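You operate a simulated robot arm through the tools that you are given. There is no shell and no other tool. Be economical: measure what you need, move in short steps, check, and stop when the job is done.

You are at the controls of a simulated two-armed robot. One attempt, no reset.

TASK
Put the cone from the top of the sample table on the top of the cooling stand. Then press the reel button two times. Then put the green wax ring on the top of the side table away on the top of the parts bench. Then open the right drawer of the workbench, take the nozzle from the top of the side table and put it in the inside the right drawer of the workbench, then shut the drawer. Then put the yellow peg tray on the top of the board stand. Then take the oil can on the top of the board stand and put it away on the top of the workbench. Then fetch the gold block from the top of the board stand and set it on the blue plate. Then open the middle drawer of the parts bench. The order counts. Set down upright: cone, nozzle, yellow peg tray, oil can, block.

Only the result counts: the job must be done as asked and must still hold three seconds after the hand-in. Knocking over, shifting, dropping, spilling or breaking anything else fails it.

THE ROBOT
Two 7-joint arms with fingered hands on one trunk, on a base that drives. Base frame: it is fixed to the floor where the robot stands at the start and does not move with it; the origin is under the middle of the robot, x ahead of it, y to its left, z up; the surface under the hand at the start is at about z = 0.9. Readings come in m, rad, newtons and seconds.
The left shoulder is at the start at [0.035, 0.106, 1.121], the right one opposite. With the tool pointing down near the work surface each hand reaches from about 0.36 to 0.78 m from the robot's upright axis, wherever it stands, measured 20 degrees to its own side. Places, roughly: block [5.5, -2, 0.75]; blue plate (13x13x2 cm) [5.4, -2.3, 0.7]; cone [0.5, 0.25, 1]; green wax ring (4x4x4 cm) [2.9, 0.1, 0.8]; inside the right drawer of the workbench [7.4, -0.2, 0.7]; middle drawer of the parts bench [4.4, -0.1, 0.8]; nozzle [3.25, -0.25, 0.75]; oil can [5.5, -2, 0.75]; reel button [1.4, 0.1, 1.3]; right drawer of the workbench [7.4, -0.3, 0.8]; top of the board stand [5.6, -2.2, 0.7]; top of the cooling stand [1.8, -2.2, 0.8]; top of the parts bench [4.5, 0, 0.9]; top of the workbench [7.6, 0, 0.9]; yellow peg tray (7x7x9 cm) [4, -2.4, 0.9]. Payload 3.8 kg a hand.
Tool frame (each hand has its own): the origin (TCP) lies between the finger pads and is the grasp point; the fingertips stand 0.025 m ahead of it; z points along the fingers, y is the line along which they close. Largest opening 0.088 m; the body of the gripper starts 0.029 m behind the TCP. The gripper is a hand of 4 fingers: y runs from the thumb to the fingers, the wrist lies at [-0.013, -0.106, -0.174] in the tool frame.
Orientation is that of the tool frame in the base frame, as a unit quaternion [x, y, z, w]. With the fingers straight down and the wrist toward the robot, the tool's x, y and z point along [0, 1, 0], [1, 0, 0] and [0, 0, -1] of the base frame.

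THE INTERFACE
- The arms move only by the tool move_arm. It takes "left_motion", "right_motion" or both (then of equal length, played together; a hand with none holds still); each is a list of rows, each a list of 6 numbers: the shift along the base's x, y, z in units of 30 mm (1.0 is 30 mm), then the turn, a rotation vector about the base's x, y, z in units of 8 degrees (1.0 is 8 degrees). In form: [[tx, ty, tz, ax, ay, az], ...]. A call has 1 to 20 rows; each row shifts and turns the commanded pose from where the row before left it. A call with a number of a shift or a turn outside -1 to 1 is refused whole. Rows are played at 5 a second. More than 0.05 m and 0.15 rad between two rows, and nothing of the call is played. Where a pose cannot be reached the arm comes as near as it can. A force on the tool above 40 N (or 10 N above the force at the start of the call, whichever is more), or a blocked arm, ends the call early, and 0.2 s more pass. In this call time passes only in rows, and 0.2 s behind the last. It gives the time, the measured TCP pose, the force on the tool (base axes), the opening and the grip force at its end, in the units of the frame above (readings bear some noise), with the torque about the TCP (base axes, N m) and any sound that the robot's microphone picked up.
- Cameras (640 x 400 px; columns grow to the right, rows downward): "scene" is now at [0.0684, -0.0174, 1.6719]; the picture's right is [0.17, -0.99, -0.01], its down [-0.70, -0.11, -0.70] and it looks along [0.69, 0.13, -0.71] (base axes); focal length 296 px, centre (320, 200). "left" rides on the left gripper at [-0.064, -0.083, -0.098] in its tool frame; the picture's right is [-0.62, -0.37, 0.69], its down [0.71, -0.63, 0.30] and it looks along [0.32, 0.68, 0.65] (tool axes); focal length 265 px, centre (320, 200). "right" rides on the right gripper at [0.064, -0.083, -0.098] in its tool frame; the picture's right is [-0.62, 0.37, -0.69], its down [-0.71, -0.63, 0.30] and it looks along [-0.32, 0.68, 0.65] (tool axes); focal length 265 px, centre (320, 200). There is no depth. A picture from a camera that has moved, and an enlarged one, comes with that camera's place and axes in the base frame and with its lens. The place of the scene camera against the robot may be out by one fixed shift of up to 0.012 m in any direction.
- capture(camera): a new picture of that camera. It takes no simulated time.
- slide_trunk(by): slides the trunk up (or, below 0, down) by that many m; the arms and the scene camera ride with it, the base frame stays. It gives what a move gives, with no picture.
- steer(legs): drives the robot by 1 to 6 legs, each [ahead, left, turn to the left] in m, m and rad, along the robot's own axes; the way and the turn of a leg run together, so that a leg with both is an arc; at most 1.5 m and 3.142 rad a leg. The arms and the cameras ride along, it lands a little off, and it stops where it bumps. It gives what a move gives.
- set_fingers(index, middle, ring, thumb_bend, thumb_turn, hand): sets how far each is bent, from 0 (flat) to 100 (curled in); at 30 the hand is open as for a grip, at 70 the pads meet at the TCP. One left out holds its place. A second passes; each finger stops where it meets its share of the squeeze, and holds until it gets a number again. It is the only way to open and close the hand. It gives what a move gives, with no picture; readings hold the bend of each and the force on the fingers (four entries, about 0 where the hand has none), thumb and palm. thumb_turn goes from beside the hand (0) to across from the fingers (100), as for a grip.
- head_to(pan, tilt): turns the head with the scene camera to pan (to the left, within 2.094 rad either way) and tilt (down, from -0.506 to 1.204), counted from straight ahead of the robot. It gives what a move gives.
- close_up(camera, box): a new picture of the part [left, top, right, bottom] of that camera's present view, enlarged. It takes no simulated time.
- close_job(): hands the job in; it is judged then, once.

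Go step by step. Nothing tells you exact positions but the pictures and the camera data: compare them with the known pose of the tool, close in by small moves and look again before you grip or let go. The budget is 483 turns and 246 pictures, counting those below and the enlarged ones. Unless the task says otherwise, let go and move clear before handing in.

The tools are called after ">>>" by a JSON object that holds its "name" and its "arguments". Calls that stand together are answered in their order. move_arm: Moves the arms, as the interface text tells. Its arguments: {"type":"object","properties":{"left_motion":{"type":"array","items":{"type":"array","items":{"type":"number"}}},"right_motion":{"type":"array","items":{"type":"array","items":{"type":"number"}}}},"required":[]} The other tools are called the same way: slide_trunk (by) slides the trunk up or down; set_fingers (index, middle, ring, thumb_bend, thumb_turn, hand) moves the fingers one by one; steer (legs) drives the base; head_to (pan, tilt) turns the head that bears the scene camera; capture (camera) takes a picture; close_up (camera, box) takes an enlarged picture of a part of a camera's view; close_job () hands the job in.

At the start:

```text
time: 0.0
left_position: [0.3588, 0.3055, 1.1856]
left_tool_rot: [0.708, 0.706, 0.002, -0.008]
left_contact_force: [0.7, 0.5, -0.1]
left_torque: [0.02, 0.01, -0.01]
left_grip_width: 0.0877
left_grip_force: 0.0
left_shape: jaw
left_bend: [30.0, 30.0, 30.0, 30.0, 98.0]
left_finger forces: [0.1, 0.0, 0.0, 0.0, 0.0, 0.1]
right_position: [0.6011, -0.1065, 1.1878]
right_tool_rot: [0.707, 0.707, 0.004, -0.006]
right_contact_force: [0.1, 0.2, -0.3]
right_torque: [0.01, 0.01, 0.01]
right_grip_width: 0.0876
right_grip_force: 0.1
right_shape: jaw
right_bend: [30.0, 30.0, 30.0, 30.0, 98.0]
right_finger forces: [0.0, 0.0, 0.0, 0.0, 0.0, 0.0]
trunk travel left (down, up): [-0.275, 0.315]
robot x, y, heading: [-0.0, -0.0004, 0.009]
head pan, tilt: [0.173, 0.791]
```

scene: 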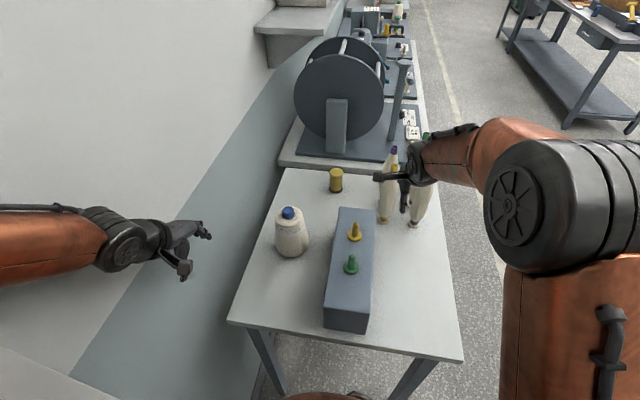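
right: 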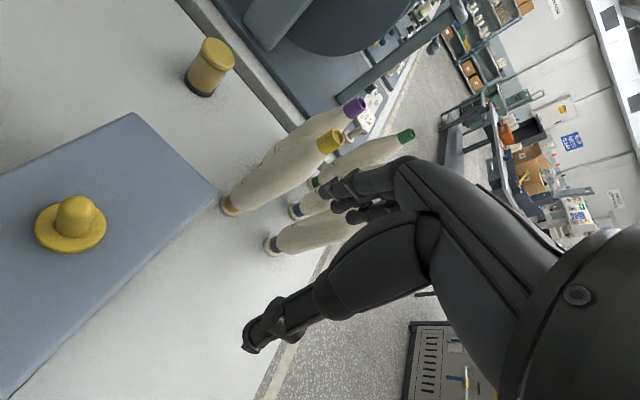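
left: 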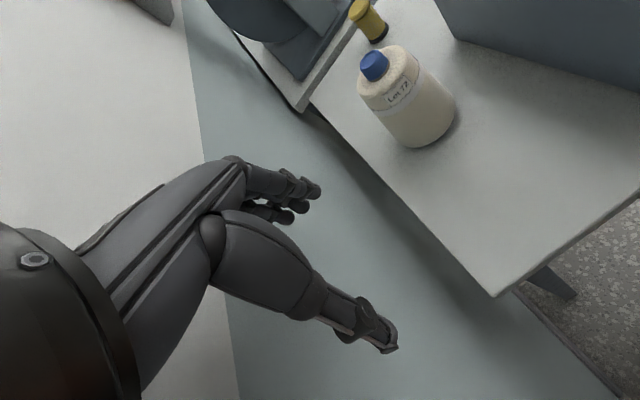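

I see a table with a white cone-shaped body with a blue tip, a grey block with two studs, bobbins and a reel machine beyond. I'll look closer at it first.

>>> {"name": "close_up", "arguments": {"camera": "scene", "box": [220, 130, 460, 280]}}

>>> {"name": "close_up", "arguments": {"camera": "left", "box": [280, 0, 520, 150]}}

>>> {"name": "close_up", "arguments": {"camera": "scene", "box": [280, 0, 480, 125]}}

```text
2.67 times, centred on (340, 205) of scene
camera zoom: at [0.0684, -0.0174, 1.6719], right [0.17, -0.99, -0.01], down [-0.7, -0.11, -0.7], along [0.69, 0.13, -0.71], focal length 790 px, centre (267, 187)
```

zoom: 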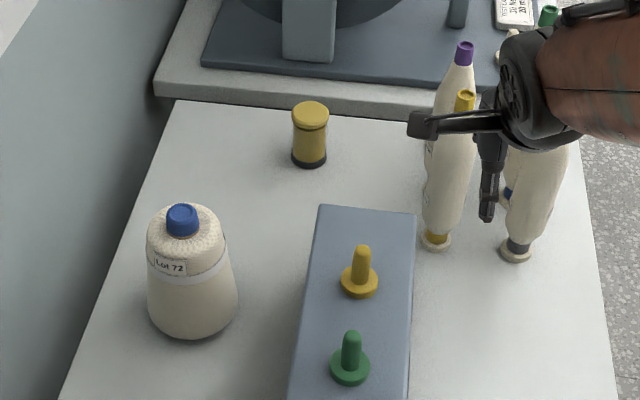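

```text
2.67 times, centred on (400, 75) of left
camera zoom: at [0.2753, 0.2377, 1.2841], right [-0.37, -0.61, -0.7], down [-0.63, 0.72, -0.29], along [0.68, 0.33, -0.65], focal length 708 px, centre (107, 533)
```

zoom: 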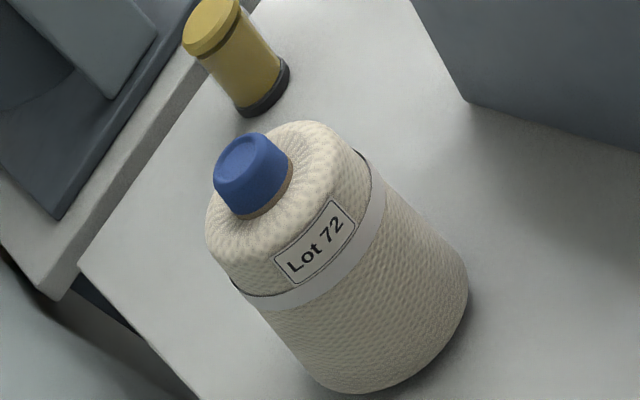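

```text
3.20 times, centred on (380, 62) of scene
camera zoom: at [0.0684, -0.0174, 1.6719], right [0.17, -0.99, -0.01], down [-0.7, -0.11, -0.7], along [0.69, 0.13, -0.71], focal length 948 px, centre (128, 640)
```

zoom: 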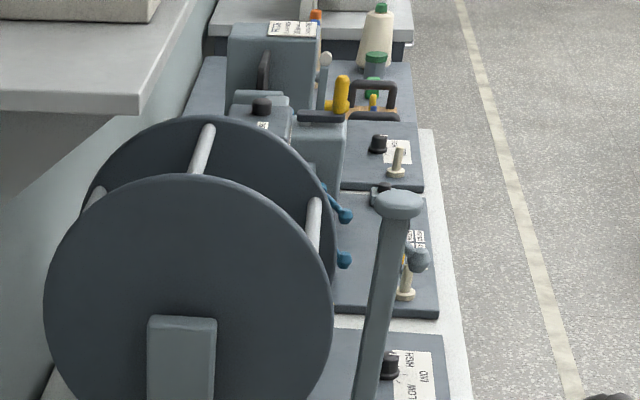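

The cone has its blue tip at about (0.616, 0.177, 1.05). I'll look round before moving to learn the layout.

>>> {"name": "head_to", "arguments": {"pan": -0.7, "tilt": 0.4}}

>>> {"name": "capture", "arguments": {"camera": "scene"}}

>>> {"name": "head_to", "arguments": {"pan": -0.1, "tilt": 0.35}}

>>> {"name": "capture", "arguments": {"camera": "scene"}}

```text
time: 1.2
left_position: [0.358, 0.3042, 1.187]
left_tool_rot: [0.708, 0.706, 0.003, -0.008]
left_contact_force: [0.2, 0.0, -0.6]
left_torque: [-0.01, 0.03, 0.01]
left_grip_width: 0.0874
left_grip_force: 0.1
left_shape: jaw
left_bend: [30.0, 30.0, 30.0, 30.0, 98.0]
left_finger forces: [0.0, 0.0, 0.0, 0.0, 0.0, 0.0]
right_position: [0.6, -0.107, 1.1874]
right_tool_rot: [0.707, 0.707, 0.002, -0.005]
right_contact_force: [0.7, 1.3, 0.2]
right_torque: [0.03, 0.0, 0.01]
right_grip_width: 0.0875
right_grip_force: 0.1
right_shape: jaw
right_bend: [30.0, 30.0, 30.0, 30.0, 98.0]
right_finger forces: [0.0, 0.0, 0.1, 0.1, 0.0, 0.0]
trunk travel left (down, up): [-0.275, 0.315]
robot x, y, heading: [-0.0038, -0.0015, 0.001]
head pan, tilt: [-0.7, 0.4]
```

```text
239 pictures are left
camera scene: at [0.0587, -0.0909, 1.7055], right [-0.64, -0.77, -0.01], down [-0.3, 0.26, -0.92], along [0.7, -0.59, -0.4], focal length 296 px, centre (320, 200)
```

scene: 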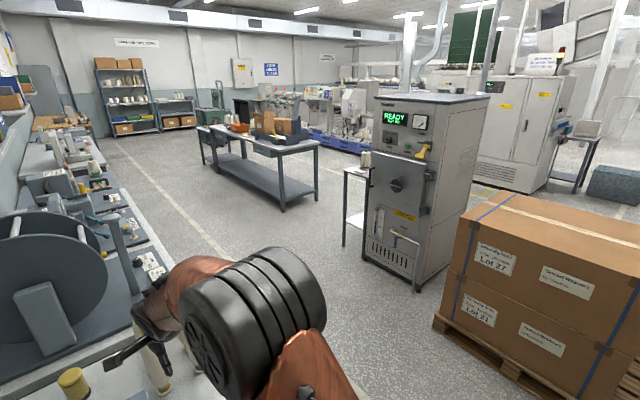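

```text
time: 2.2
left_position: [0.3577, 0.3036, 1.1853]
left_tool_rot: [0.708, 0.706, 0.003, -0.008]
left_contact_force: [-0.1, 0.1, 0.0]
left_torque: [0.01, -0.02, 0.03]
left_grip_width: 0.0878
left_grip_force: 0.0
left_shape: jaw
left_bend: [30.0, 30.0, 30.0, 30.0, 98.0]
left_finger forces: [0.0, 0.0, 0.0, 0.0, 0.1, 0.0]
right_position: [0.6, -0.1064, 1.1868]
right_tool_rot: [0.708, 0.707, 0.003, -0.006]
right_contact_force: [0.1, 0.3, 0.2]
right_torque: [0.02, 0.01, 0.04]
right_grip_width: 0.0878
right_grip_force: 0.1
right_shape: jaw
right_bend: [30.0, 30.0, 30.0, 30.0, 98.0]
right_finger forces: [0.0, 0.1, 0.0, 0.1, 0.0, 0.0]
trunk travel left (down, up): [-0.275, 0.315]
robot x, y, heading: [-0.0013, -0.0025, -0.003]
head pan, tilt: [-0.099, 0.351]
```

```text
238 pictures are left
camera scene: at [0.0805, -0.0407, 1.7106], right [-0.1, -0.99, -0.01], down [-0.35, 0.05, -0.94], along [0.93, -0.09, -0.35], focal length 296 px, centre (320, 200)
```

scene: 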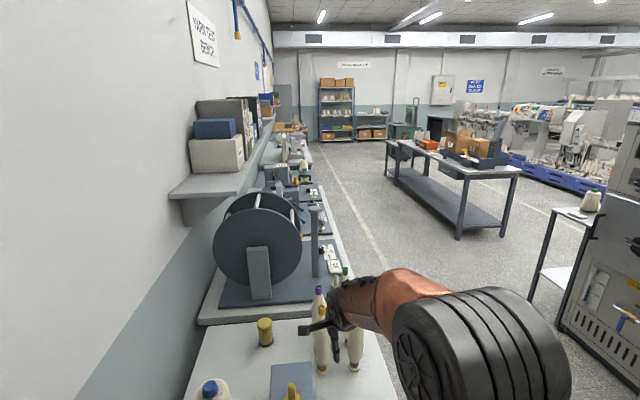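

The tables run along the left wall, and the cooling stand is by the oven to the right. I move the left hand over the cone.

>>> {"name": "move_arm", "arguments": {"left_motion": [[0.955, -0.47, 0, 0, 0, 0], [0.955, -0.47, 0, 0, 0, 0], [0.955, -0.47, 0, 0, 0, 0], [0.955, -0.47, 0, 0, 0, 0], [0.955, -0.47, 0, 0, 0, 0], [0.955, -0.47, 0, 0, 0, 0], [0.955, -0.47, 0, 0, 0, 0], [0.955, -0.47, 0, 0, 0, 0], [0.955, -0.47, -0.5, 0, 0, 0], [0, 0, -0.5, 0, 0, 0], [0, 0, -0.5, 0, 0, 0]]}}

>>> {"name": "head_to", "arguments": {"pan": 0.173, "tilt": 0.791}}

>>> {"name": "capture", "arguments": {"camera": "left"}}

>>> {"name": "close_up", "arguments": {"camera": "scene", "box": [220, 130, 460, 280]}}

```text
time: 4.6
left_position: [0.6106, 0.1921, 1.1376]
left_tool_rot: [0.708, 0.706, -0.001, -0.001]
left_contact_force: [0.7, -0.2, 0.5]
left_torque: [0.03, 0.02, 0.02]
left_grip_width: 0.0879
left_grip_force: 0.2
left_shape: jaw
left_bend: [30.0, 30.0, 30.0, 30.0, 98.0]
left_finger forces: [0.1, 0.0, 0.0, 0.1, 0.0, 0.0]
right_position: [0.5957, -0.093, 1.1907]
right_tool_rot: [0.707, 0.707, 0.0, -0.001]
right_contact_force: [-0.1, 0.6, 0.9]
right_torque: [0.01, 0.0, 0.0]
right_grip_width: 0.0876
right_grip_force: 0.1
right_shape: jaw
right_bend: [30.0, 30.0, 30.0, 30.0, 98.0]
right_finger forces: [0.0, 0.0, 0.0, 0.0, 0.1, 0.1]
trunk travel left (down, up): [-0.275, 0.315]
robot x, y, heading: [-0.0012, -0.0012, -0.001]
head pan, tilt: [-0.099, 0.351]
```

```text
time: 5.5
left_position: [0.6102, 0.1924, 1.1402]
left_tool_rot: [0.707, 0.707, 0.0, -0.001]
left_contact_force: [-0.6, -0.6, 0.2]
left_torque: [0.01, 0.02, 0.03]
left_grip_width: 0.0877
left_grip_force: 0.1
left_shape: jaw
left_bend: [30.0, 30.0, 30.0, 30.0, 98.0]
left_finger forces: [0.0, 0.0, 0.0, 0.0, 0.0, 0.0]
right_position: [0.5956, -0.0932, 1.1896]
right_tool_rot: [0.707, 0.707, 0.0, 0.0]
right_contact_force: [-0.2, 0.0, -0.2]
right_torque: [0.02, -0.02, 0.0]
right_grip_width: 0.0875
right_grip_force: 0.0
right_shape: jaw
right_bend: [30.0, 30.0, 30.0, 30.0, 98.0]
right_finger forces: [0.0, 0.1, 0.0, 0.0, 0.0, 0.0]
trunk travel left (down, up): [-0.275, 0.315]
robot x, y, heading: [0.0034, 0.0011, 0.003]
head pan, tilt: [0.173, 0.791]
```

```text
237 pictures are left
camera left: at [0.5272, 0.1264, 1.2373], right [-0.37, -0.62, -0.69], down [-0.63, 0.72, -0.3], along [0.68, 0.32, -0.65], focal length 265 px, centre (320, 200)
```

left: 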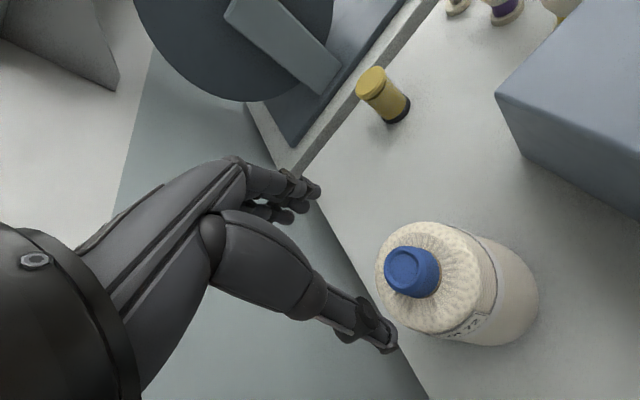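

```text
2.67 times, centred on (340, 205) of scene
camera zoom: at [0.0609, 0.0032, 1.6723], right [0.17, -0.99, 0.0], down [-0.7, -0.12, -0.7], along [0.69, 0.12, -0.71], focal length 790 px, centre (267, 187)
```

zoom: 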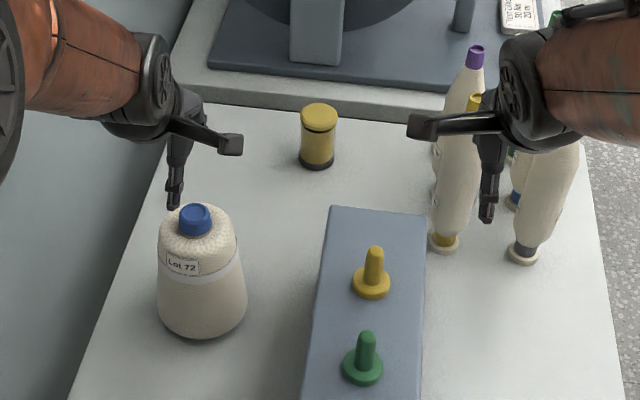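

The blue tip is at about (0.602, 0.178) with its top near z 1.05. I correct sideways and descend partway, then check.

>>> {"name": "move_arm", "arguments": {"left_motion": [[-0.27, -0.47, 0, 0, 0, 0], [0, 0, -0.5, 0, 0, 0], [0, 0, -0.5, 0, 0, 0], [0, 0, -0.5, 0, 0, 0], [0, 0, -0.4, 0, 0, 0]]}}

>>> {"name": "capture", "arguments": {"camera": "left"}}

>>> {"name": "close_up", "arguments": {"camera": "scene", "box": [220, 130, 380, 230]}}

```text
time: 6.7
left_position: [0.6014, 0.1784, 1.0824]
left_tool_rot: [0.707, 0.707, 0.0, -0.001]
left_contact_force: [0.2, -0.2, 0.5]
left_torque: [0.05, 0.03, 0.0]
left_grip_width: 0.0874
left_grip_force: 0.1
left_shape: jaw
left_bend: [30.0, 30.0, 30.0, 30.0, 98.0]
left_finger forces: [0.0, 0.0, 0.0, 0.0, 0.1, 0.0]
right_position: [0.5957, -0.0924, 1.1907]
right_tool_rot: [0.707, 0.707, 0.0, 0.0]
right_contact_force: [-0.5, 0.5, 0.5]
right_torque: [0.0, 0.0, -0.01]
right_grip_width: 0.0876
right_grip_force: 0.1
right_shape: jaw
right_bend: [30.0, 30.0, 30.0, 30.0, 98.0]
right_finger forces: [0.0, 0.1, 0.0, 0.0, 0.0, 0.1]
trunk travel left (down, up): [-0.275, 0.315]
robot x, y, heading: [0.0001, -0.0005, -0.001]
head pan, tilt: [0.173, 0.791]
```

```text
235 pictures are left
camera left: at [0.5184, 0.1128, 1.1801], right [-0.37, -0.62, -0.69], down [-0.63, 0.72, -0.3], along [0.68, 0.32, -0.65], focal length 265 px, centre (320, 200)
```

left: 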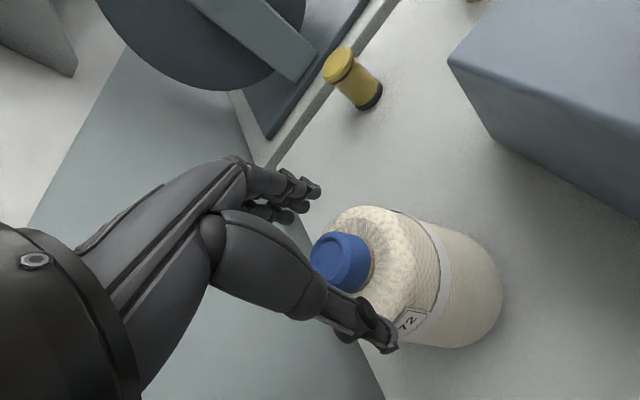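

```text
4.00 times, centred on (300, 180) of scene
camera zoom: at [0.0612, 0.0034, 1.6722], right [0.17, -0.99, 0.0], down [-0.7, -0.12, -0.7], along [0.69, 0.12, -0.71], focal length 1185 px, centre (400, 280)
```

zoom: 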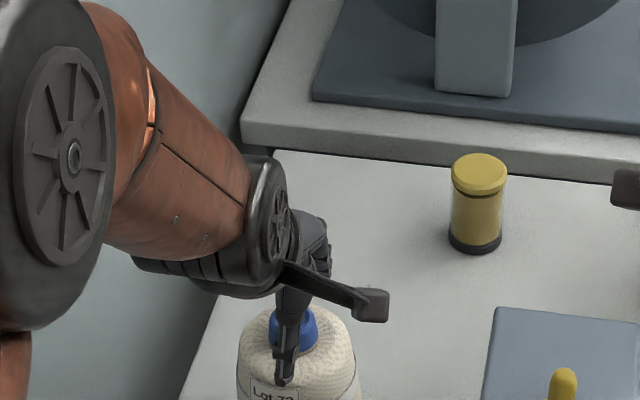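

The tip sits near (0.595, 0.178), top about 1.066. I shift slightly and lower so the pads straddle the blue tip, then look.

>>> {"name": "move_arm", "arguments": {"left_motion": [[-0.2, 0, -0.4, 0, 0, 0], [0, 0, -0.4, 0, 0, 0]]}}

>>> {"name": "close_up", "arguments": {"camera": "left", "box": [200, 150, 440, 400]}}

>>> {"name": "close_up", "arguments": {"camera": "scene", "box": [240, 160, 340, 260]}}

```text
time: 7.3
left_position: [0.5952, 0.1791, 1.0576]
left_tool_rot: [0.708, 0.706, 0.0, -0.001]
left_contact_force: [0.4, 0.5, 0.6]
left_torque: [0.0, -0.01, 0.03]
left_grip_width: 0.0877
left_grip_force: 0.0
left_shape: jaw
left_bend: [30.0, 30.0, 30.0, 30.0, 98.0]
left_finger forces: [0.0, 0.0, 0.1, 0.0, 0.0, 0.1]
right_position: [0.595, -0.0944, 1.1903]
right_tool_rot: [0.707, 0.708, 0.0, 0.0]
right_contact_force: [-0.2, 0.0, 0.2]
right_torque: [-0.02, 0.01, 0.02]
right_grip_width: 0.088
right_grip_force: 0.1
right_shape: jaw
right_bend: [30.0, 30.0, 30.0, 30.0, 98.0]
right_finger forces: [0.1, 0.0, 0.0, 0.0, 0.0, 0.1]
trunk travel left (down, up): [-0.275, 0.315]
robot x, y, heading: [0.0054, -0.0018, 0.001]
head pan, tilt: [0.173, 0.791]
```

```text
1.60 times, centred on (320, 275) of left
camera zoom: at [0.5129, 0.1135, 1.1559], right [-0.37, -0.62, -0.69], down [-0.63, 0.72, -0.3], along [0.68, 0.32, -0.65], focal length 425 px, centre (320, 80)
```

zoom: 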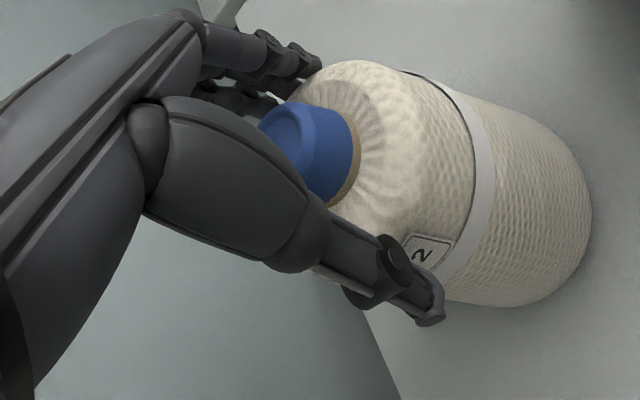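

```text
4.00 times, centred on (290, 210) of scene
camera zoom: at [0.0612, 0.0033, 1.6722], right [0.17, -0.99, 0.0], down [-0.7, -0.12, -0.7], along [0.69, 0.12, -0.71], focal length 1185 px, centre (440, 160)
```

zoom: 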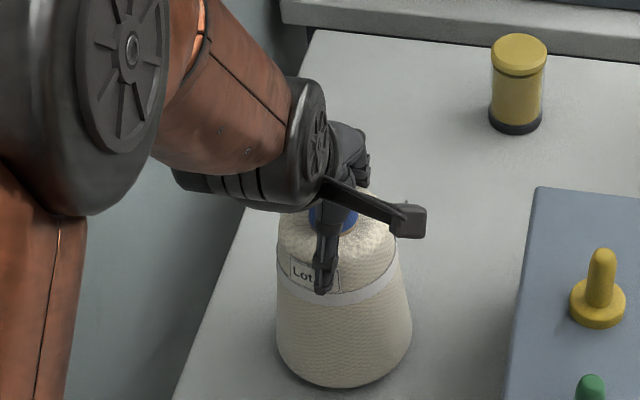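

The fingers straddle the blue tip without contact. I close the hand on it.

>>> {"name": "set_fingers", "arguments": {"hand": "left", "index": 50, "middle": 50, "ring": 50, "thumb_bend": 50}}

>>> {"name": "close_up", "arguments": {"camera": "left", "box": [200, 150, 440, 400]}}

```text
time: 8.3
left_position: [0.5948, 0.1783, 1.0582]
left_tool_rot: [0.708, 0.706, 0.0, -0.001]
left_contact_force: [1.7, 0.4, 5.5]
left_torque: [0.02, -0.05, 0.02]
left_grip_width: 0.0699
left_grip_force: 12.7
left_shape: fingers
left_bend: [42.0, 43.0, 46.0, 36.0, 96.0]
left_finger forces: [5.0, 6.1, 2.7, 0.0, 11.8, 0.1]
right_position: [0.5946, -0.0942, 1.191]
right_tool_rot: [0.707, 0.707, 0.0, 0.0]
right_contact_force: [-0.4, 0.4, 0.6]
right_torque: [0.01, -0.05, -0.01]
right_grip_width: 0.0876
right_grip_force: 0.1
right_shape: jaw
right_bend: [30.0, 30.0, 30.0, 30.0, 98.0]
right_finger forces: [0.1, 0.1, 0.1, 0.0, 0.1, 0.0]
trunk travel left (down, up): [-0.275, 0.315]
robot x, y, heading: [-0.0014, -0.0023, 0.003]
head pan, tilt: [0.173, 0.791]
```

```text
1.60 times, centred on (320, 275) of left
camera zoom: at [0.5128, 0.1131, 1.1564], right [-0.37, -0.62, -0.69], down [-0.63, 0.72, -0.3], along [0.68, 0.32, -0.65], focal length 425 px, centre (320, 80)
```

zoom: 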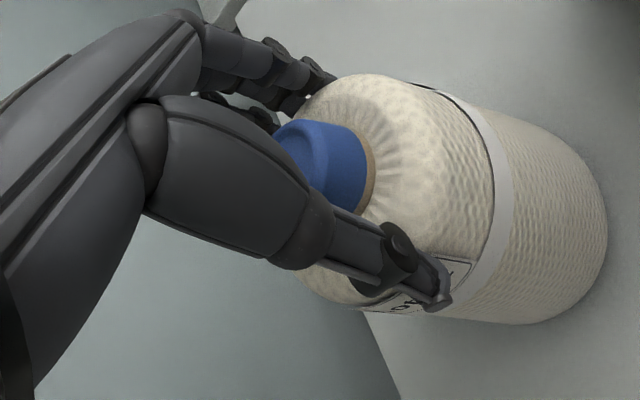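

The tips met the cone's shoulder instead of the blue tip. I open, rise about 14 mm and close again.

>>> {"name": "set_fingers", "arguments": {"hand": "left", "index": 32, "middle": 32, "ring": 32, "thumb_bend": 32}}

>>> {"name": "move_arm", "arguments": {"left_motion": [[0, 0, 0.5, 0, 0, 0]]}}

>>> {"name": "set_fingers", "arguments": {"hand": "left", "index": 56, "middle": 56, "ring": 56, "thumb_bend": 56}}

>>> {"name": "close_up", "arguments": {"camera": "left", "box": [200, 150, 440, 400]}}

```text
time: 9.3
left_position: [0.5953, 0.1787, 1.0576]
left_tool_rot: [0.707, 0.707, 0.001, -0.001]
left_contact_force: [0.7, 0.0, 0.1]
left_torque: [0.02, -0.01, 0.04]
left_grip_width: 0.0815
left_grip_force: 0.2
left_shape: fingers
left_bend: [32.0, 32.0, 32.0, 31.0, 97.0]
left_finger forces: [0.0, 0.0, 0.0, 0.1, 0.8, 0.0]
right_position: [0.5947, -0.0932, 1.1906]
right_tool_rot: [0.707, 0.708, 0.0, 0.0]
right_contact_force: [0.2, -1.2, 0.0]
right_torque: [0.0, -0.01, 0.03]
right_grip_width: 0.0876
right_grip_force: 0.1
right_shape: jaw
right_bend: [30.0, 30.0, 30.0, 30.0, 98.0]
right_finger forces: [0.1, 0.1, 0.0, 0.1, 0.0, 0.1]
trunk travel left (down, up): [-0.275, 0.315]
robot x, y, heading: [0.0021, 0.0027, -0.002]
head pan, tilt: [0.173, 0.791]
```

```text
time: 9.7
left_position: [0.5944, 0.1774, 1.0733]
left_tool_rot: [0.708, 0.706, 0.001, -0.001]
left_contact_force: [0.3, -0.2, -0.2]
left_torque: [0.0, 0.0, -0.01]
left_grip_width: 0.0807
left_grip_force: 0.1
left_shape: fingers
left_bend: [32.0, 32.0, 32.0, 32.0, 97.0]
left_finger forces: [0.0, 0.0, 0.0, 0.0, 0.0, 0.0]
right_position: [0.5956, -0.0938, 1.1903]
right_tool_rot: [0.707, 0.707, -0.001, 0.001]
right_contact_force: [-1.0, -0.3, -0.7]
right_torque: [-0.02, -0.02, 0.01]
right_grip_width: 0.0877
right_grip_force: 0.2
right_shape: jaw
right_bend: [30.0, 30.0, 30.0, 30.0, 98.0]
right_finger forces: [0.0, 0.0, 0.1, 0.0, 0.0, 0.1]
trunk travel left (down, up): [-0.275, 0.315]
robot x, y, heading: [0.0033, 0.0007, 0.003]
head pan, tilt: [0.173, 0.791]
```

```text
time: 10.7
left_position: [0.5965, 0.1771, 1.075]
left_tool_rot: [0.708, 0.706, 0.003, 0.001]
left_contact_force: [2.5, 0.0, 20.5]
left_torque: [-0.04, 0.2, -0.02]
left_grip_width: 0.0403
left_grip_force: 11.8
left_shape: fingers
left_bend: [53.0, 52.0, 56.0, 50.0, 97.0]
left_finger forces: [2.3, 6.1, 0.0, 0.0, 15.1, 0.0]
right_position: [0.5939, -0.0938, 1.1914]
right_tool_rot: [0.707, 0.707, 0.0, 0.001]
right_contact_force: [0.6, 0.1, -0.2]
right_torque: [0.01, 0.03, 0.02]
right_grip_width: 0.0874
right_grip_force: 0.0
right_shape: jaw
right_bend: [30.0, 30.0, 30.0, 30.0, 98.0]
right_finger forces: [0.1, 0.1, 0.0, 0.0, 0.0, 0.0]
trunk travel left (down, up): [-0.275, 0.315]
robot x, y, heading: [0.0018, -0.0027, -0.004]
head pan, tilt: [0.173, 0.791]
```

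```text
1.60 times, centred on (320, 275) of left
camera zoom: at [0.5128, 0.1121, 1.1728], right [-0.37, -0.62, -0.7], down [-0.63, 0.72, -0.31], along [0.69, 0.32, -0.65], focal length 425 px, centre (320, 80)
```

zoom: 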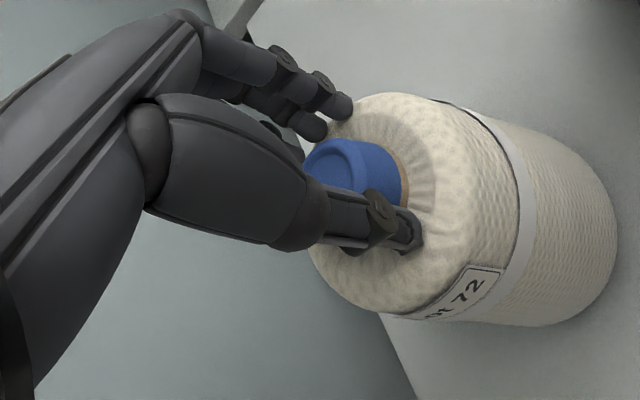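

The thumb pushes down on the shoulder. I ease the grip, rise 9 mm and squeeze again.

>>> {"name": "set_fingers", "arguments": {"hand": "left", "index": 45, "middle": 45, "ring": 45, "thumb_bend": 43}}

>>> {"name": "move_arm", "arguments": {"left_motion": [[0, 0, 0.3, 0, 0, 0]]}}

>>> {"name": "set_fingers", "arguments": {"hand": "left", "index": 62, "middle": 62, "ring": 62, "thumb_bend": 62}}

>>> {"name": "close_up", "arguments": {"camera": "left", "box": [200, 150, 440, 400]}}

```text
time: 11.7
left_position: [0.5944, 0.177, 1.0742]
left_tool_rot: [0.708, 0.706, 0.001, -0.001]
left_contact_force: [1.2, -1.0, 15.2]
left_torque: [-0.03, 0.54, 0.06]
left_grip_width: 0.0564
left_grip_force: 8.6
left_shape: fingers
left_bend: [45.0, 45.0, 45.0, 42.0, 97.0]
left_finger forces: [0.0, 0.0, 0.0, 0.0, 16.7, 0.0]
right_position: [0.5942, -0.0935, 1.1916]
right_tool_rot: [0.707, 0.707, 0.0, 0.0]
right_contact_force: [-0.4, -0.1, -0.5]
right_torque: [0.02, -0.02, 0.0]
right_grip_width: 0.0878
right_grip_force: 0.0
right_shape: jaw
right_bend: [30.0, 30.0, 30.0, 30.0, 98.0]
right_finger forces: [0.0, 0.1, 0.0, 0.0, 0.0, 0.0]
trunk travel left (down, up): [-0.275, 0.315]
robot x, y, heading: [0.001, 0.001, 0.0]
head pan, tilt: [0.173, 0.791]
```

```text
time: 12.1
left_position: [0.595, 0.1779, 1.0785]
left_tool_rot: [0.707, 0.707, -0.001, -0.003]
left_contact_force: [0.9, -0.7, 0.3]
left_torque: [0.01, 0.02, 0.0]
left_grip_width: 0.0546
left_grip_force: 0.1
left_shape: fingers
left_bend: [45.0, 45.0, 45.0, 43.0, 97.0]
left_finger forces: [0.1, 0.0, 0.0, 0.0, 0.0, 0.0]
right_position: [0.5964, -0.092, 1.1899]
right_tool_rot: [0.708, 0.707, 0.0, 0.0]
right_contact_force: [-0.6, -0.4, 0.1]
right_torque: [0.02, 0.04, 0.02]
right_grip_width: 0.0877
right_grip_force: 0.1
right_shape: jaw
right_bend: [30.0, 30.0, 30.0, 30.0, 98.0]
right_finger forces: [0.0, 0.0, 0.1, 0.0, 0.0, 0.0]
trunk travel left (down, up): [-0.275, 0.315]
robot x, y, heading: [0.0004, 0.0003, -0.004]
head pan, tilt: [0.173, 0.791]
```

```text
time: 13.1
left_position: [0.5958, 0.1777, 1.0812]
left_tool_rot: [0.708, 0.706, 0.0, -0.002]
left_contact_force: [0.0, 0.0, -0.2]
left_torque: [-0.01, 0.03, 0.01]
left_grip_width: 0.0233
left_grip_force: 2.1
left_shape: fingers
left_bend: [60.0, 60.0, 62.0, 57.0, 97.0]
left_finger forces: [0.8, 1.7, 0.0, 0.0, 2.9, 0.0]
right_position: [0.5947, -0.0926, 1.19]
right_tool_rot: [0.707, 0.708, 0.001, 0.0]
right_contact_force: [0.0, 0.1, 0.6]
right_torque: [-0.01, -0.02, 0.02]
right_grip_width: 0.0881
right_grip_force: 0.1
right_shape: jaw
right_bend: [30.0, 30.0, 30.0, 30.0, 98.0]
right_finger forces: [0.0, 0.0, 0.0, 0.0, 0.0, 0.0]
trunk travel left (down, up): [-0.275, 0.315]
robot x, y, heading: [0.0002, -0.0003, -0.001]
head pan, tilt: [0.173, 0.791]
```

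```text
1.60 times, centred on (320, 275) of left
camera zoom: at [0.5131, 0.1127, 1.1795], right [-0.37, -0.62, -0.69], down [-0.63, 0.72, -0.3], along [0.68, 0.32, -0.65], focal length 425 px, centre (320, 80)
```

zoom: 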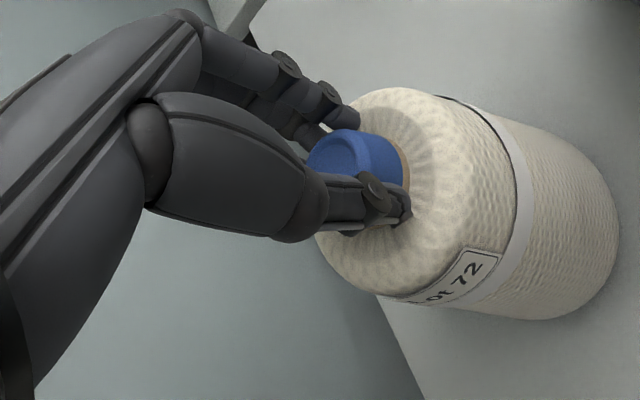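

The fingers are lightly on the blue tip; I squeeze firmer and test.

>>> {"name": "set_fingers", "arguments": {"hand": "left", "index": 85, "middle": 85, "ring": 70, "thumb_bend": 85}}

>>> {"name": "close_up", "arguments": {"camera": "left", "box": [200, 150, 440, 400]}}

>>> {"name": "close_up", "arguments": {"camera": "scene", "box": [240, 160, 340, 260]}}

```text
time: 14.1
left_position: [0.5947, 0.177, 1.0824]
left_tool_rot: [0.708, 0.707, 0.0, -0.001]
left_contact_force: [0.7, -0.9, 0.0]
left_torque: [-0.01, 0.0, -0.02]
left_grip_width: 0.0066
left_grip_force: 0.1
left_shape: fingers
left_bend: [84.0, 85.0, 69.0, 65.0, 97.0]
left_finger forces: [0.0, 0.1, 0.8, 0.0, 0.1, 0.0]
right_position: [0.5952, -0.0923, 1.1904]
right_tool_rot: [0.707, 0.707, 0.0, 0.0]
right_contact_force: [-0.3, -0.8, -0.3]
right_torque: [-0.02, -0.01, -0.02]
right_grip_width: 0.0877
right_grip_force: 0.1
right_shape: jaw
right_bend: [30.0, 30.0, 30.0, 30.0, 98.0]
right_finger forces: [0.0, 0.1, 0.0, 0.0, 0.0, 0.1]
trunk travel left (down, up): [-0.275, 0.315]
robot x, y, heading: [0.0015, -0.0001, 0.002]
head pan, tilt: [0.173, 0.791]
```

```text
1.60 times, centred on (320, 275) of left
camera zoom: at [0.5131, 0.1125, 1.1797], right [-0.37, -0.62, -0.69], down [-0.63, 0.72, -0.3], along [0.68, 0.32, -0.65], focal length 425 px, centre (320, 80)
```

zoom: 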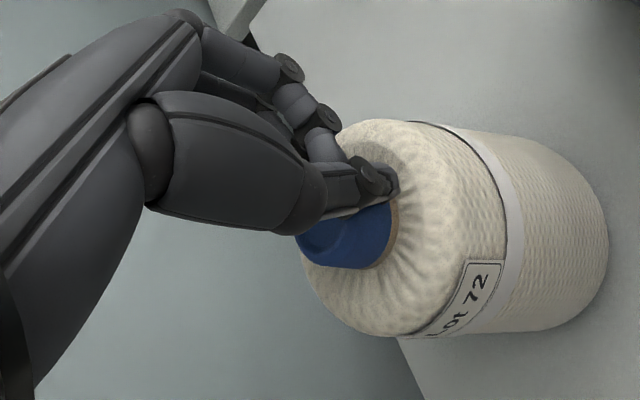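

```text
4.00 times, centred on (290, 210) of scene
camera zoom: at [0.0609, 0.0031, 1.6723], right [0.17, -0.99, 0.0], down [-0.7, -0.12, -0.7], along [0.69, 0.12, -0.71], focal length 1185 px, centre (440, 160)
```

zoom: 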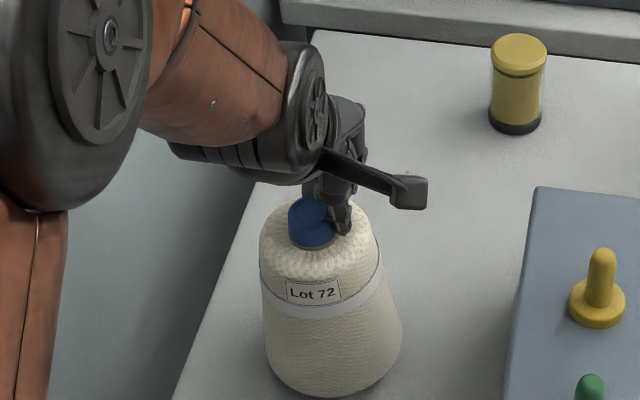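

The hand slipped past the blue tip and nudged the cone a little to the left. I open, rise and look again.

>>> {"name": "set_fingers", "arguments": {"hand": "left", "index": 30, "middle": 30, "ring": 30, "thumb_bend": 30}}

>>> {"name": "move_arm", "arguments": {"left_motion": [[0, 0, 0.9, 0, 0, 0], [0, 0, 0.9, 0, 0, 0]]}}

>>> {"name": "close_up", "arguments": {"camera": "left", "box": [240, 150, 560, 350]}}

>>> {"name": "close_up", "arguments": {"camera": "scene", "box": [240, 160, 340, 260]}}

```text
time: 15.1
left_position: [0.5948, 0.1768, 1.0826]
left_tool_rot: [0.708, 0.707, 0.001, -0.001]
left_contact_force: [-1.0, -1.6, 11.6]
left_torque: [0.07, -0.24, 0.02]
left_grip_width: 0.0845
left_grip_force: 5.5
left_shape: fingers
left_bend: [30.0, 88.0, 30.0, 30.0, 97.0]
left_finger forces: [0.1, 10.8, 0.0, 0.0, 0.0, 0.0]
right_position: [0.5944, -0.0934, 1.1902]
right_tool_rot: [0.708, 0.706, 0.001, 0.0]
right_contact_force: [0.7, 0.3, 0.6]
right_torque: [0.01, -0.03, 0.03]
right_grip_width: 0.0875
right_grip_force: 0.0
right_shape: jaw
right_bend: [30.0, 30.0, 30.0, 30.0, 98.0]
right_finger forces: [0.0, 0.1, 0.0, 0.0, 0.0, 0.0]
trunk travel left (down, up): [-0.275, 0.315]
robot x, y, heading: [0.0001, -0.0014, -0.001]
head pan, tilt: [0.173, 0.791]
```

```text
time: 15.7
left_position: [0.5936, 0.1779, 1.1348]
left_tool_rot: [0.707, 0.707, 0.0, 0.0]
left_contact_force: [0.2, -0.5, 0.4]
left_torque: [0.01, -0.02, 0.04]
left_grip_width: 0.0842
left_grip_force: 0.0
left_shape: fingers
left_bend: [30.0, 30.0, 30.0, 30.0, 97.0]
left_finger forces: [0.1, 0.0, 0.1, 0.0, 0.1, 0.0]
right_position: [0.5953, -0.0933, 1.1905]
right_tool_rot: [0.707, 0.707, 0.0, 0.001]
right_contact_force: [-0.4, 0.5, -0.9]
right_torque: [0.01, 0.01, -0.03]
right_grip_width: 0.0875
right_grip_force: 0.1
right_shape: jaw
right_bend: [30.0, 30.0, 30.0, 30.0, 98.0]
right_finger forces: [0.0, 0.0, 0.1, 0.0, 0.2, 0.0]
trunk travel left (down, up): [-0.275, 0.315]
robot x, y, heading: [-0.0023, 0.0001, 0.003]
head pan, tilt: [0.173, 0.791]
```

```text
2.00 times, centred on (400, 250) of left
camera zoom: at [0.5119, 0.112, 1.2336], right [-0.37, -0.62, -0.69], down [-0.63, 0.72, -0.3], along [0.68, 0.32, -0.65], focal length 531 px, centre (160, 100)
```

zoom: 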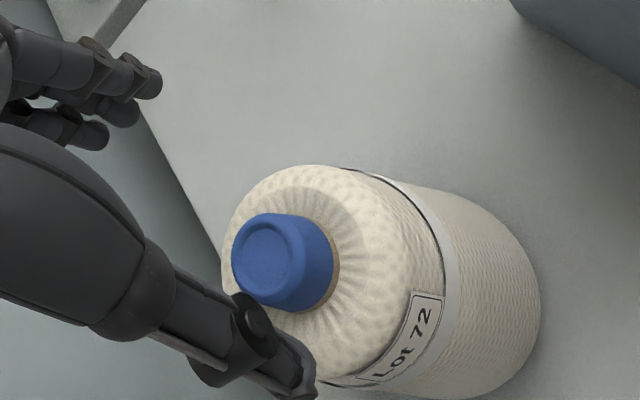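

```text
4.00 times, centred on (290, 210) of scene
camera zoom: at [0.06, 0.0031, 1.6723], right [0.17, -0.99, 0.0], down [-0.7, -0.12, -0.7], along [0.69, 0.12, -0.71], focal length 1185 px, centre (440, 160)
```

zoom: 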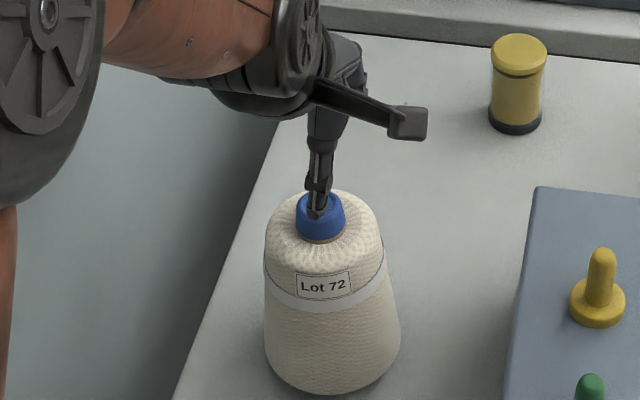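

The blue tip is now at about (0.593, 0.190). I centre on it and come down to z 1.078.

>>> {"name": "move_arm", "arguments": {"left_motion": [[0, 0.43, -0.6, 0, 0, 0], [0, 0, -0.6, 0, 0, 0], [0, 0, -0.65, 0, 0, 0]]}}

>>> {"name": "set_fingers", "arguments": {"hand": "left", "index": 54, "middle": 54, "ring": 54, "thumb_bend": 54}}

>>> {"name": "close_up", "arguments": {"camera": "left", "box": [200, 150, 440, 400]}}

>>> {"name": "close_up", "arguments": {"camera": "scene", "box": [240, 160, 340, 260]}}

```text
time: 16.5
left_position: [0.5951, 0.1902, 1.0789]
left_tool_rot: [0.708, 0.706, 0.0, -0.001]
left_contact_force: [-0.1, -0.3, 0.2]
left_torque: [0.02, -0.01, 0.03]
left_grip_width: 0.0844
left_grip_force: 0.1
left_shape: fingers
left_bend: [30.0, 30.0, 30.0, 30.0, 97.0]
left_finger forces: [0.0, 0.0, 0.0, 0.0, 0.0, 0.0]
right_position: [0.596, -0.093, 1.192]
right_tool_rot: [0.707, 0.707, -0.001, 0.0]
right_contact_force: [-0.2, -0.2, 0.0]
right_torque: [0.03, -0.02, -0.01]
right_grip_width: 0.0877
right_grip_force: 0.0
right_shape: jaw
right_bend: [30.0, 30.0, 30.0, 30.0, 98.0]
right_finger forces: [0.0, 0.1, 0.0, 0.0, 0.0, 0.1]
trunk travel left (down, up): [-0.275, 0.315]
robot x, y, heading: [0.0002, 0.0034, -0.0]
head pan, tilt: [0.173, 0.791]
```

```text
time: 17.5
left_position: [0.5963, 0.1907, 1.0799]
left_tool_rot: [0.708, 0.707, 0.0, -0.001]
left_contact_force: [-0.8, -0.3, -0.8]
left_torque: [-0.03, -0.01, 0.0]
left_grip_width: 0.0345
left_grip_force: 0.2
left_shape: fingers
left_bend: [54.0, 54.0, 54.0, 53.0, 97.0]
left_finger forces: [0.0, 0.0, 0.0, 0.0, 0.7, 0.0]
right_position: [0.5946, -0.092, 1.1902]
right_tool_rot: [0.707, 0.707, 0.0, 0.001]
right_contact_force: [-0.6, 0.2, 0.2]
right_torque: [-0.02, 0.05, 0.01]
right_grip_width: 0.0878
right_grip_force: 0.0
right_shape: jaw
right_bend: [30.0, 30.0, 30.0, 30.0, 98.0]
right_finger forces: [0.0, 0.0, 0.0, 0.0, 0.0, 0.1]
trunk travel left (down, up): [-0.275, 0.315]
robot x, y, heading: [0.001, -0.0025, -0.0]
head pan, tilt: [0.173, 0.791]
```

```text
1.60 times, centred on (320, 275) of left
camera zoom: at [0.5132, 0.125, 1.1782], right [-0.37, -0.62, -0.69], down [-0.63, 0.72, -0.3], along [0.68, 0.32, -0.65], focal length 425 px, centre (320, 80)
```

zoom: 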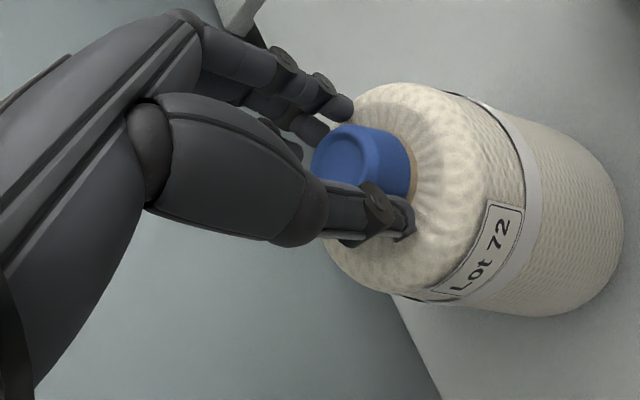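

```text
4.00 times, centred on (290, 210) of scene
camera zoom: at [0.0607, 0.0033, 1.6723], right [0.17, -0.99, 0.0], down [-0.7, -0.12, -0.7], along [0.69, 0.12, -0.71], focal length 1185 px, centre (440, 160)
```

zoom: 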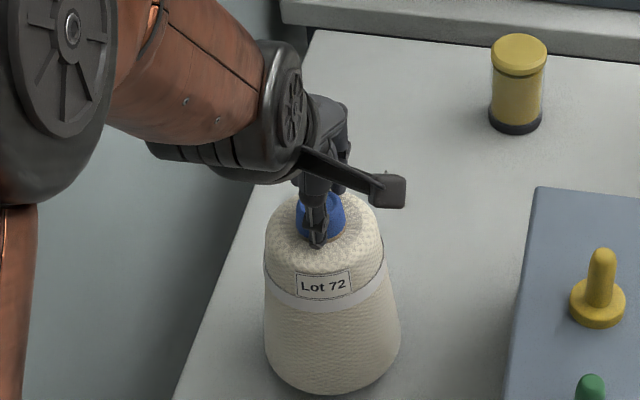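

Now well centred; I squeeze on in steps.

>>> {"name": "set_fingers", "arguments": {"hand": "left", "index": 62, "middle": 62, "ring": 62, "thumb_bend": 62}}

>>> {"name": "close_up", "arguments": {"camera": "left", "box": [200, 150, 440, 400]}}

```text
time: 18.5
left_position: [0.5953, 0.1909, 1.0791]
left_tool_rot: [0.708, 0.706, 0.0, 0.0]
left_contact_force: [-1.2, -0.4, -1.2]
left_torque: [0.02, 0.03, -0.04]
left_grip_width: 0.0259
left_grip_force: 3.5
left_shape: fingers
left_bend: [59.0, 60.0, 62.0, 56.0, 97.0]
left_finger forces: [1.8, 1.5, 0.0, 0.1, 4.0, 0.0]
right_position: [0.5957, -0.0933, 1.1906]
right_tool_rot: [0.707, 0.707, 0.0, 0.0]
right_contact_force: [0.3, -0.2, 0.7]
right_torque: [-0.01, 0.02, -0.02]
right_grip_width: 0.0873
right_grip_force: 0.0
right_shape: jaw
right_bend: [30.0, 30.0, 30.0, 30.0, 98.0]
right_finger forces: [0.0, 0.1, 0.1, 0.0, 0.0, 0.0]
trunk travel left (down, up): [-0.275, 0.315]
robot x, y, heading: [0.0015, -0.0007, 0.003]
head pan, tilt: [0.173, 0.791]
```

```text
1.60 times, centred on (320, 275) of left
camera zoom: at [0.5131, 0.125, 1.1782], right [-0.37, -0.62, -0.69], down [-0.63, 0.72, -0.3], along [0.68, 0.32, -0.65], focal length 425 px, centre (320, 80)
```

zoom: 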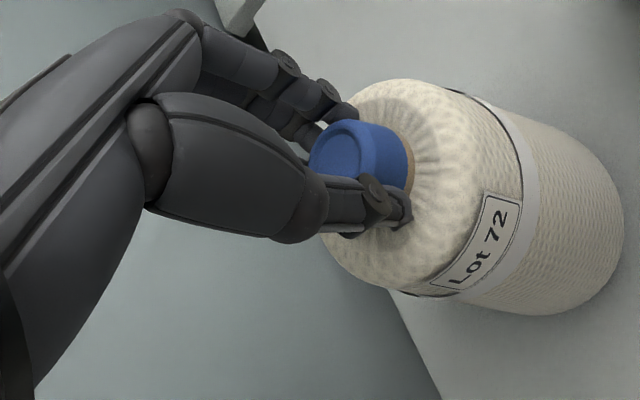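

The blue tip seems too short and tapered for the curled tips. I'll test whether the hand opens wider than 30, to grip the body below the shoulder.

>>> {"name": "set_fingers", "arguments": {"hand": "left", "index": 40, "middle": 40, "ring": 40, "thumb_bend": 40}}

>>> {"name": "move_arm", "arguments": {"left_motion": [[0, 0, 0.9, 0, 0, 0], [0, 0, 0.6, 0, 0, 0]]}}

>>> {"name": "set_fingers", "arguments": {"hand": "left", "index": 15, "middle": 15, "ring": 15, "thumb_bend": 15}}

>>> {"name": "capture", "arguments": {"camera": "left"}}

```text
time: 19.5
left_position: [0.5957, 0.1898, 1.0804]
left_tool_rot: [0.707, 0.707, 0.001, -0.001]
left_contact_force: [0.2, -0.4, -0.1]
left_torque: [-0.02, -0.02, 0.01]
left_grip_width: 0.0628
left_grip_force: 0.1
left_shape: fingers
left_bend: [40.0, 40.0, 40.0, 40.0, 97.0]
left_finger forces: [0.0, 0.0, 0.0, 0.0, 0.0, 0.0]
right_position: [0.5959, -0.0941, 1.1891]
right_tool_rot: [0.707, 0.707, 0.0, 0.0]
right_contact_force: [-0.4, 0.2, -0.2]
right_torque: [-0.02, 0.03, -0.02]
right_grip_width: 0.0879
right_grip_force: 0.1
right_shape: jaw
right_bend: [30.0, 30.0, 30.0, 30.0, 98.0]
right_finger forces: [0.0, 0.0, 0.0, 0.1, 0.0, 0.0]
trunk travel left (down, up): [-0.275, 0.315]
robot x, y, heading: [0.001, -0.0008, 0.0]
head pan, tilt: [0.173, 0.791]
```

```text
time: 20.1
left_position: [0.5952, 0.191, 1.1254]
left_tool_rot: [0.708, 0.706, 0.0, -0.001]
left_contact_force: [-0.3, 0.5, -0.1]
left_torque: [0.03, 0.03, 0.03]
left_grip_width: 0.0632
left_grip_force: 0.1
left_shape: fingers
left_bend: [40.0, 40.0, 40.0, 40.0, 97.0]
left_finger forces: [0.0, 0.0, 0.0, 0.0, 0.0, 0.0]
right_position: [0.5962, -0.0932, 1.1902]
right_tool_rot: [0.707, 0.707, 0.0, 0.0]
right_contact_force: [0.1, -0.4, 0.8]
right_torque: [0.0, 0.03, 0.0]
right_grip_width: 0.0879
right_grip_force: 0.1
right_shape: jaw
right_bend: [30.0, 30.0, 30.0, 30.0, 98.0]
right_finger forces: [0.0, 0.1, 0.0, 0.1, 0.0, 0.1]
trunk travel left (down, up): [-0.275, 0.315]
robot x, y, heading: [-0.0038, 0.0015, 0.002]
head pan, tilt: [0.173, 0.791]
```

```text
time: 21.1
left_position: [0.5966, 0.1914, 1.125]
left_tool_rot: [0.707, 0.707, 0.001, -0.002]
left_contact_force: [-0.2, 0.5, -0.2]
left_torque: [0.0, 0.03, 0.0]
left_grip_width: 0.1119
left_grip_force: 0.0
left_shape: fingers
left_bend: [15.0, 15.0, 15.0, 15.0, 97.0]
left_finger forces: [0.0, 0.0, 0.0, 0.1, 0.0, 0.1]
right_position: [0.5952, -0.0929, 1.1908]
right_tool_rot: [0.707, 0.707, 0.0, 0.0]
right_contact_force: [0.0, 0.4, -0.5]
right_torque: [-0.01, 0.04, 0.0]
right_grip_width: 0.0878
right_grip_force: 0.1
right_shape: jaw
right_bend: [30.0, 30.0, 30.0, 30.0, 98.0]
right_finger forces: [0.0, 0.1, 0.1, 0.0, 0.1, 0.1]
trunk travel left (down, up): [-0.275, 0.315]
robot x, y, heading: [0.0013, -0.0022, -0.0]
head pan, tilt: [0.173, 0.791]
```

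```text
221 pictures are left
camera left: at [0.5132, 0.1256, 1.2237], right [-0.37, -0.62, -0.69], down [-0.63, 0.72, -0.3], along [0.68, 0.32, -0.65], focal length 265 px, centre (320, 200)
```

left: 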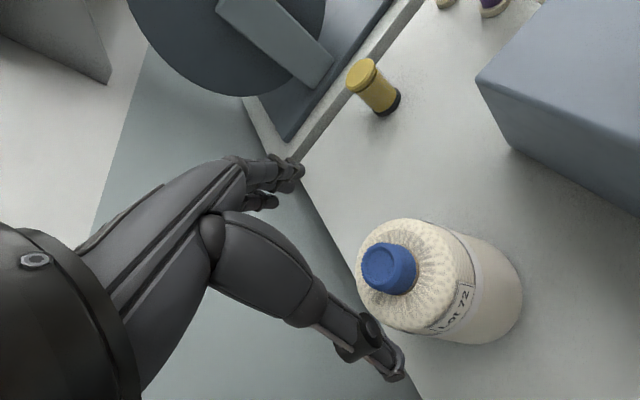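

It opens to 112 mm, enough for the body. I centre on the cone at about (0.588, 0.186) and lower so that the tips pass below the shoulder.

>>> {"name": "move_arm", "arguments": {"left_motion": [[-0.25, -0.2, -0.7, 0, 0, 0], [0, 0, -0.7, 0, 0, 0], [0, 0, -0.7, 0, 0, 0], [0, 0, -0.6, 0, 0, 0]]}}

>>> {"name": "capture", "arguments": {"camera": "left"}}

>>> {"name": "close_up", "arguments": {"camera": "scene", "box": [240, 160, 340, 260]}}

```text
time: 22.1
left_position: [0.5887, 0.1838, 1.0437]
left_tool_rot: [0.707, 0.707, 0.001, -0.001]
left_contact_force: [-0.5, 0.3, -0.3]
left_torque: [0.0, -0.01, 0.03]
left_grip_width: 0.1121
left_grip_force: 0.1
left_shape: fingers
left_bend: [15.0, 15.0, 15.0, 15.0, 97.0]
left_finger forces: [0.0, 0.0, 0.0, 0.0, 0.0, 0.0]
right_position: [0.5961, -0.0934, 1.1905]
right_tool_rot: [0.707, 0.707, -0.001, -0.001]
right_contact_force: [-0.2, 0.7, -0.3]
right_torque: [0.0, -0.02, -0.03]
right_grip_width: 0.0876
right_grip_force: 0.2
right_shape: jaw
right_bend: [30.0, 30.0, 30.0, 30.0, 98.0]
right_finger forces: [0.1, 0.0, 0.0, 0.0, 0.1, 0.1]
trunk travel left (down, up): [-0.275, 0.315]
robot x, y, heading: [0.0, 0.0001, 0.001]
head pan, tilt: [0.173, 0.791]
```

```text
220 pictures are left
camera left: at [0.5058, 0.1186, 1.142], right [-0.37, -0.62, -0.69], down [-0.63, 0.72, -0.3], along [0.68, 0.32, -0.65], focal length 265 px, centre (320, 200)
```

left: 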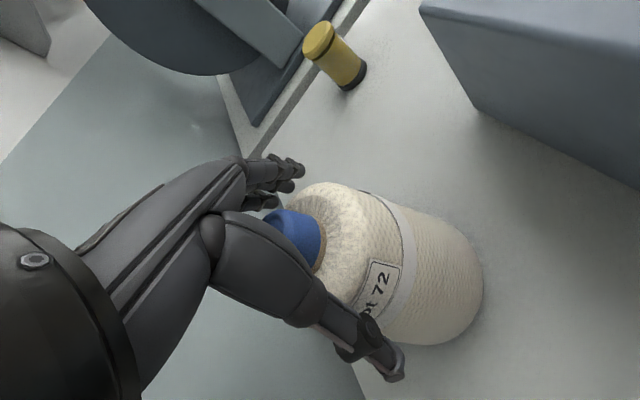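

```text
4.00 times, centred on (290, 210) of scene
camera zoom: at [0.0613, 0.0033, 1.6722], right [0.17, -0.99, 0.0], down [-0.7, -0.12, -0.7], along [0.69, 0.12, -0.71], focal length 1185 px, centre (440, 160)
```

zoom: 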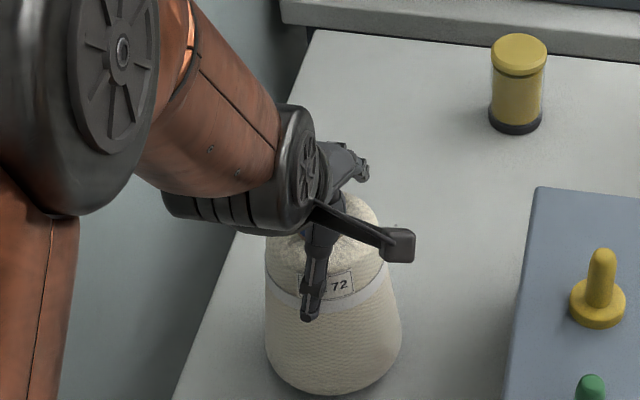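

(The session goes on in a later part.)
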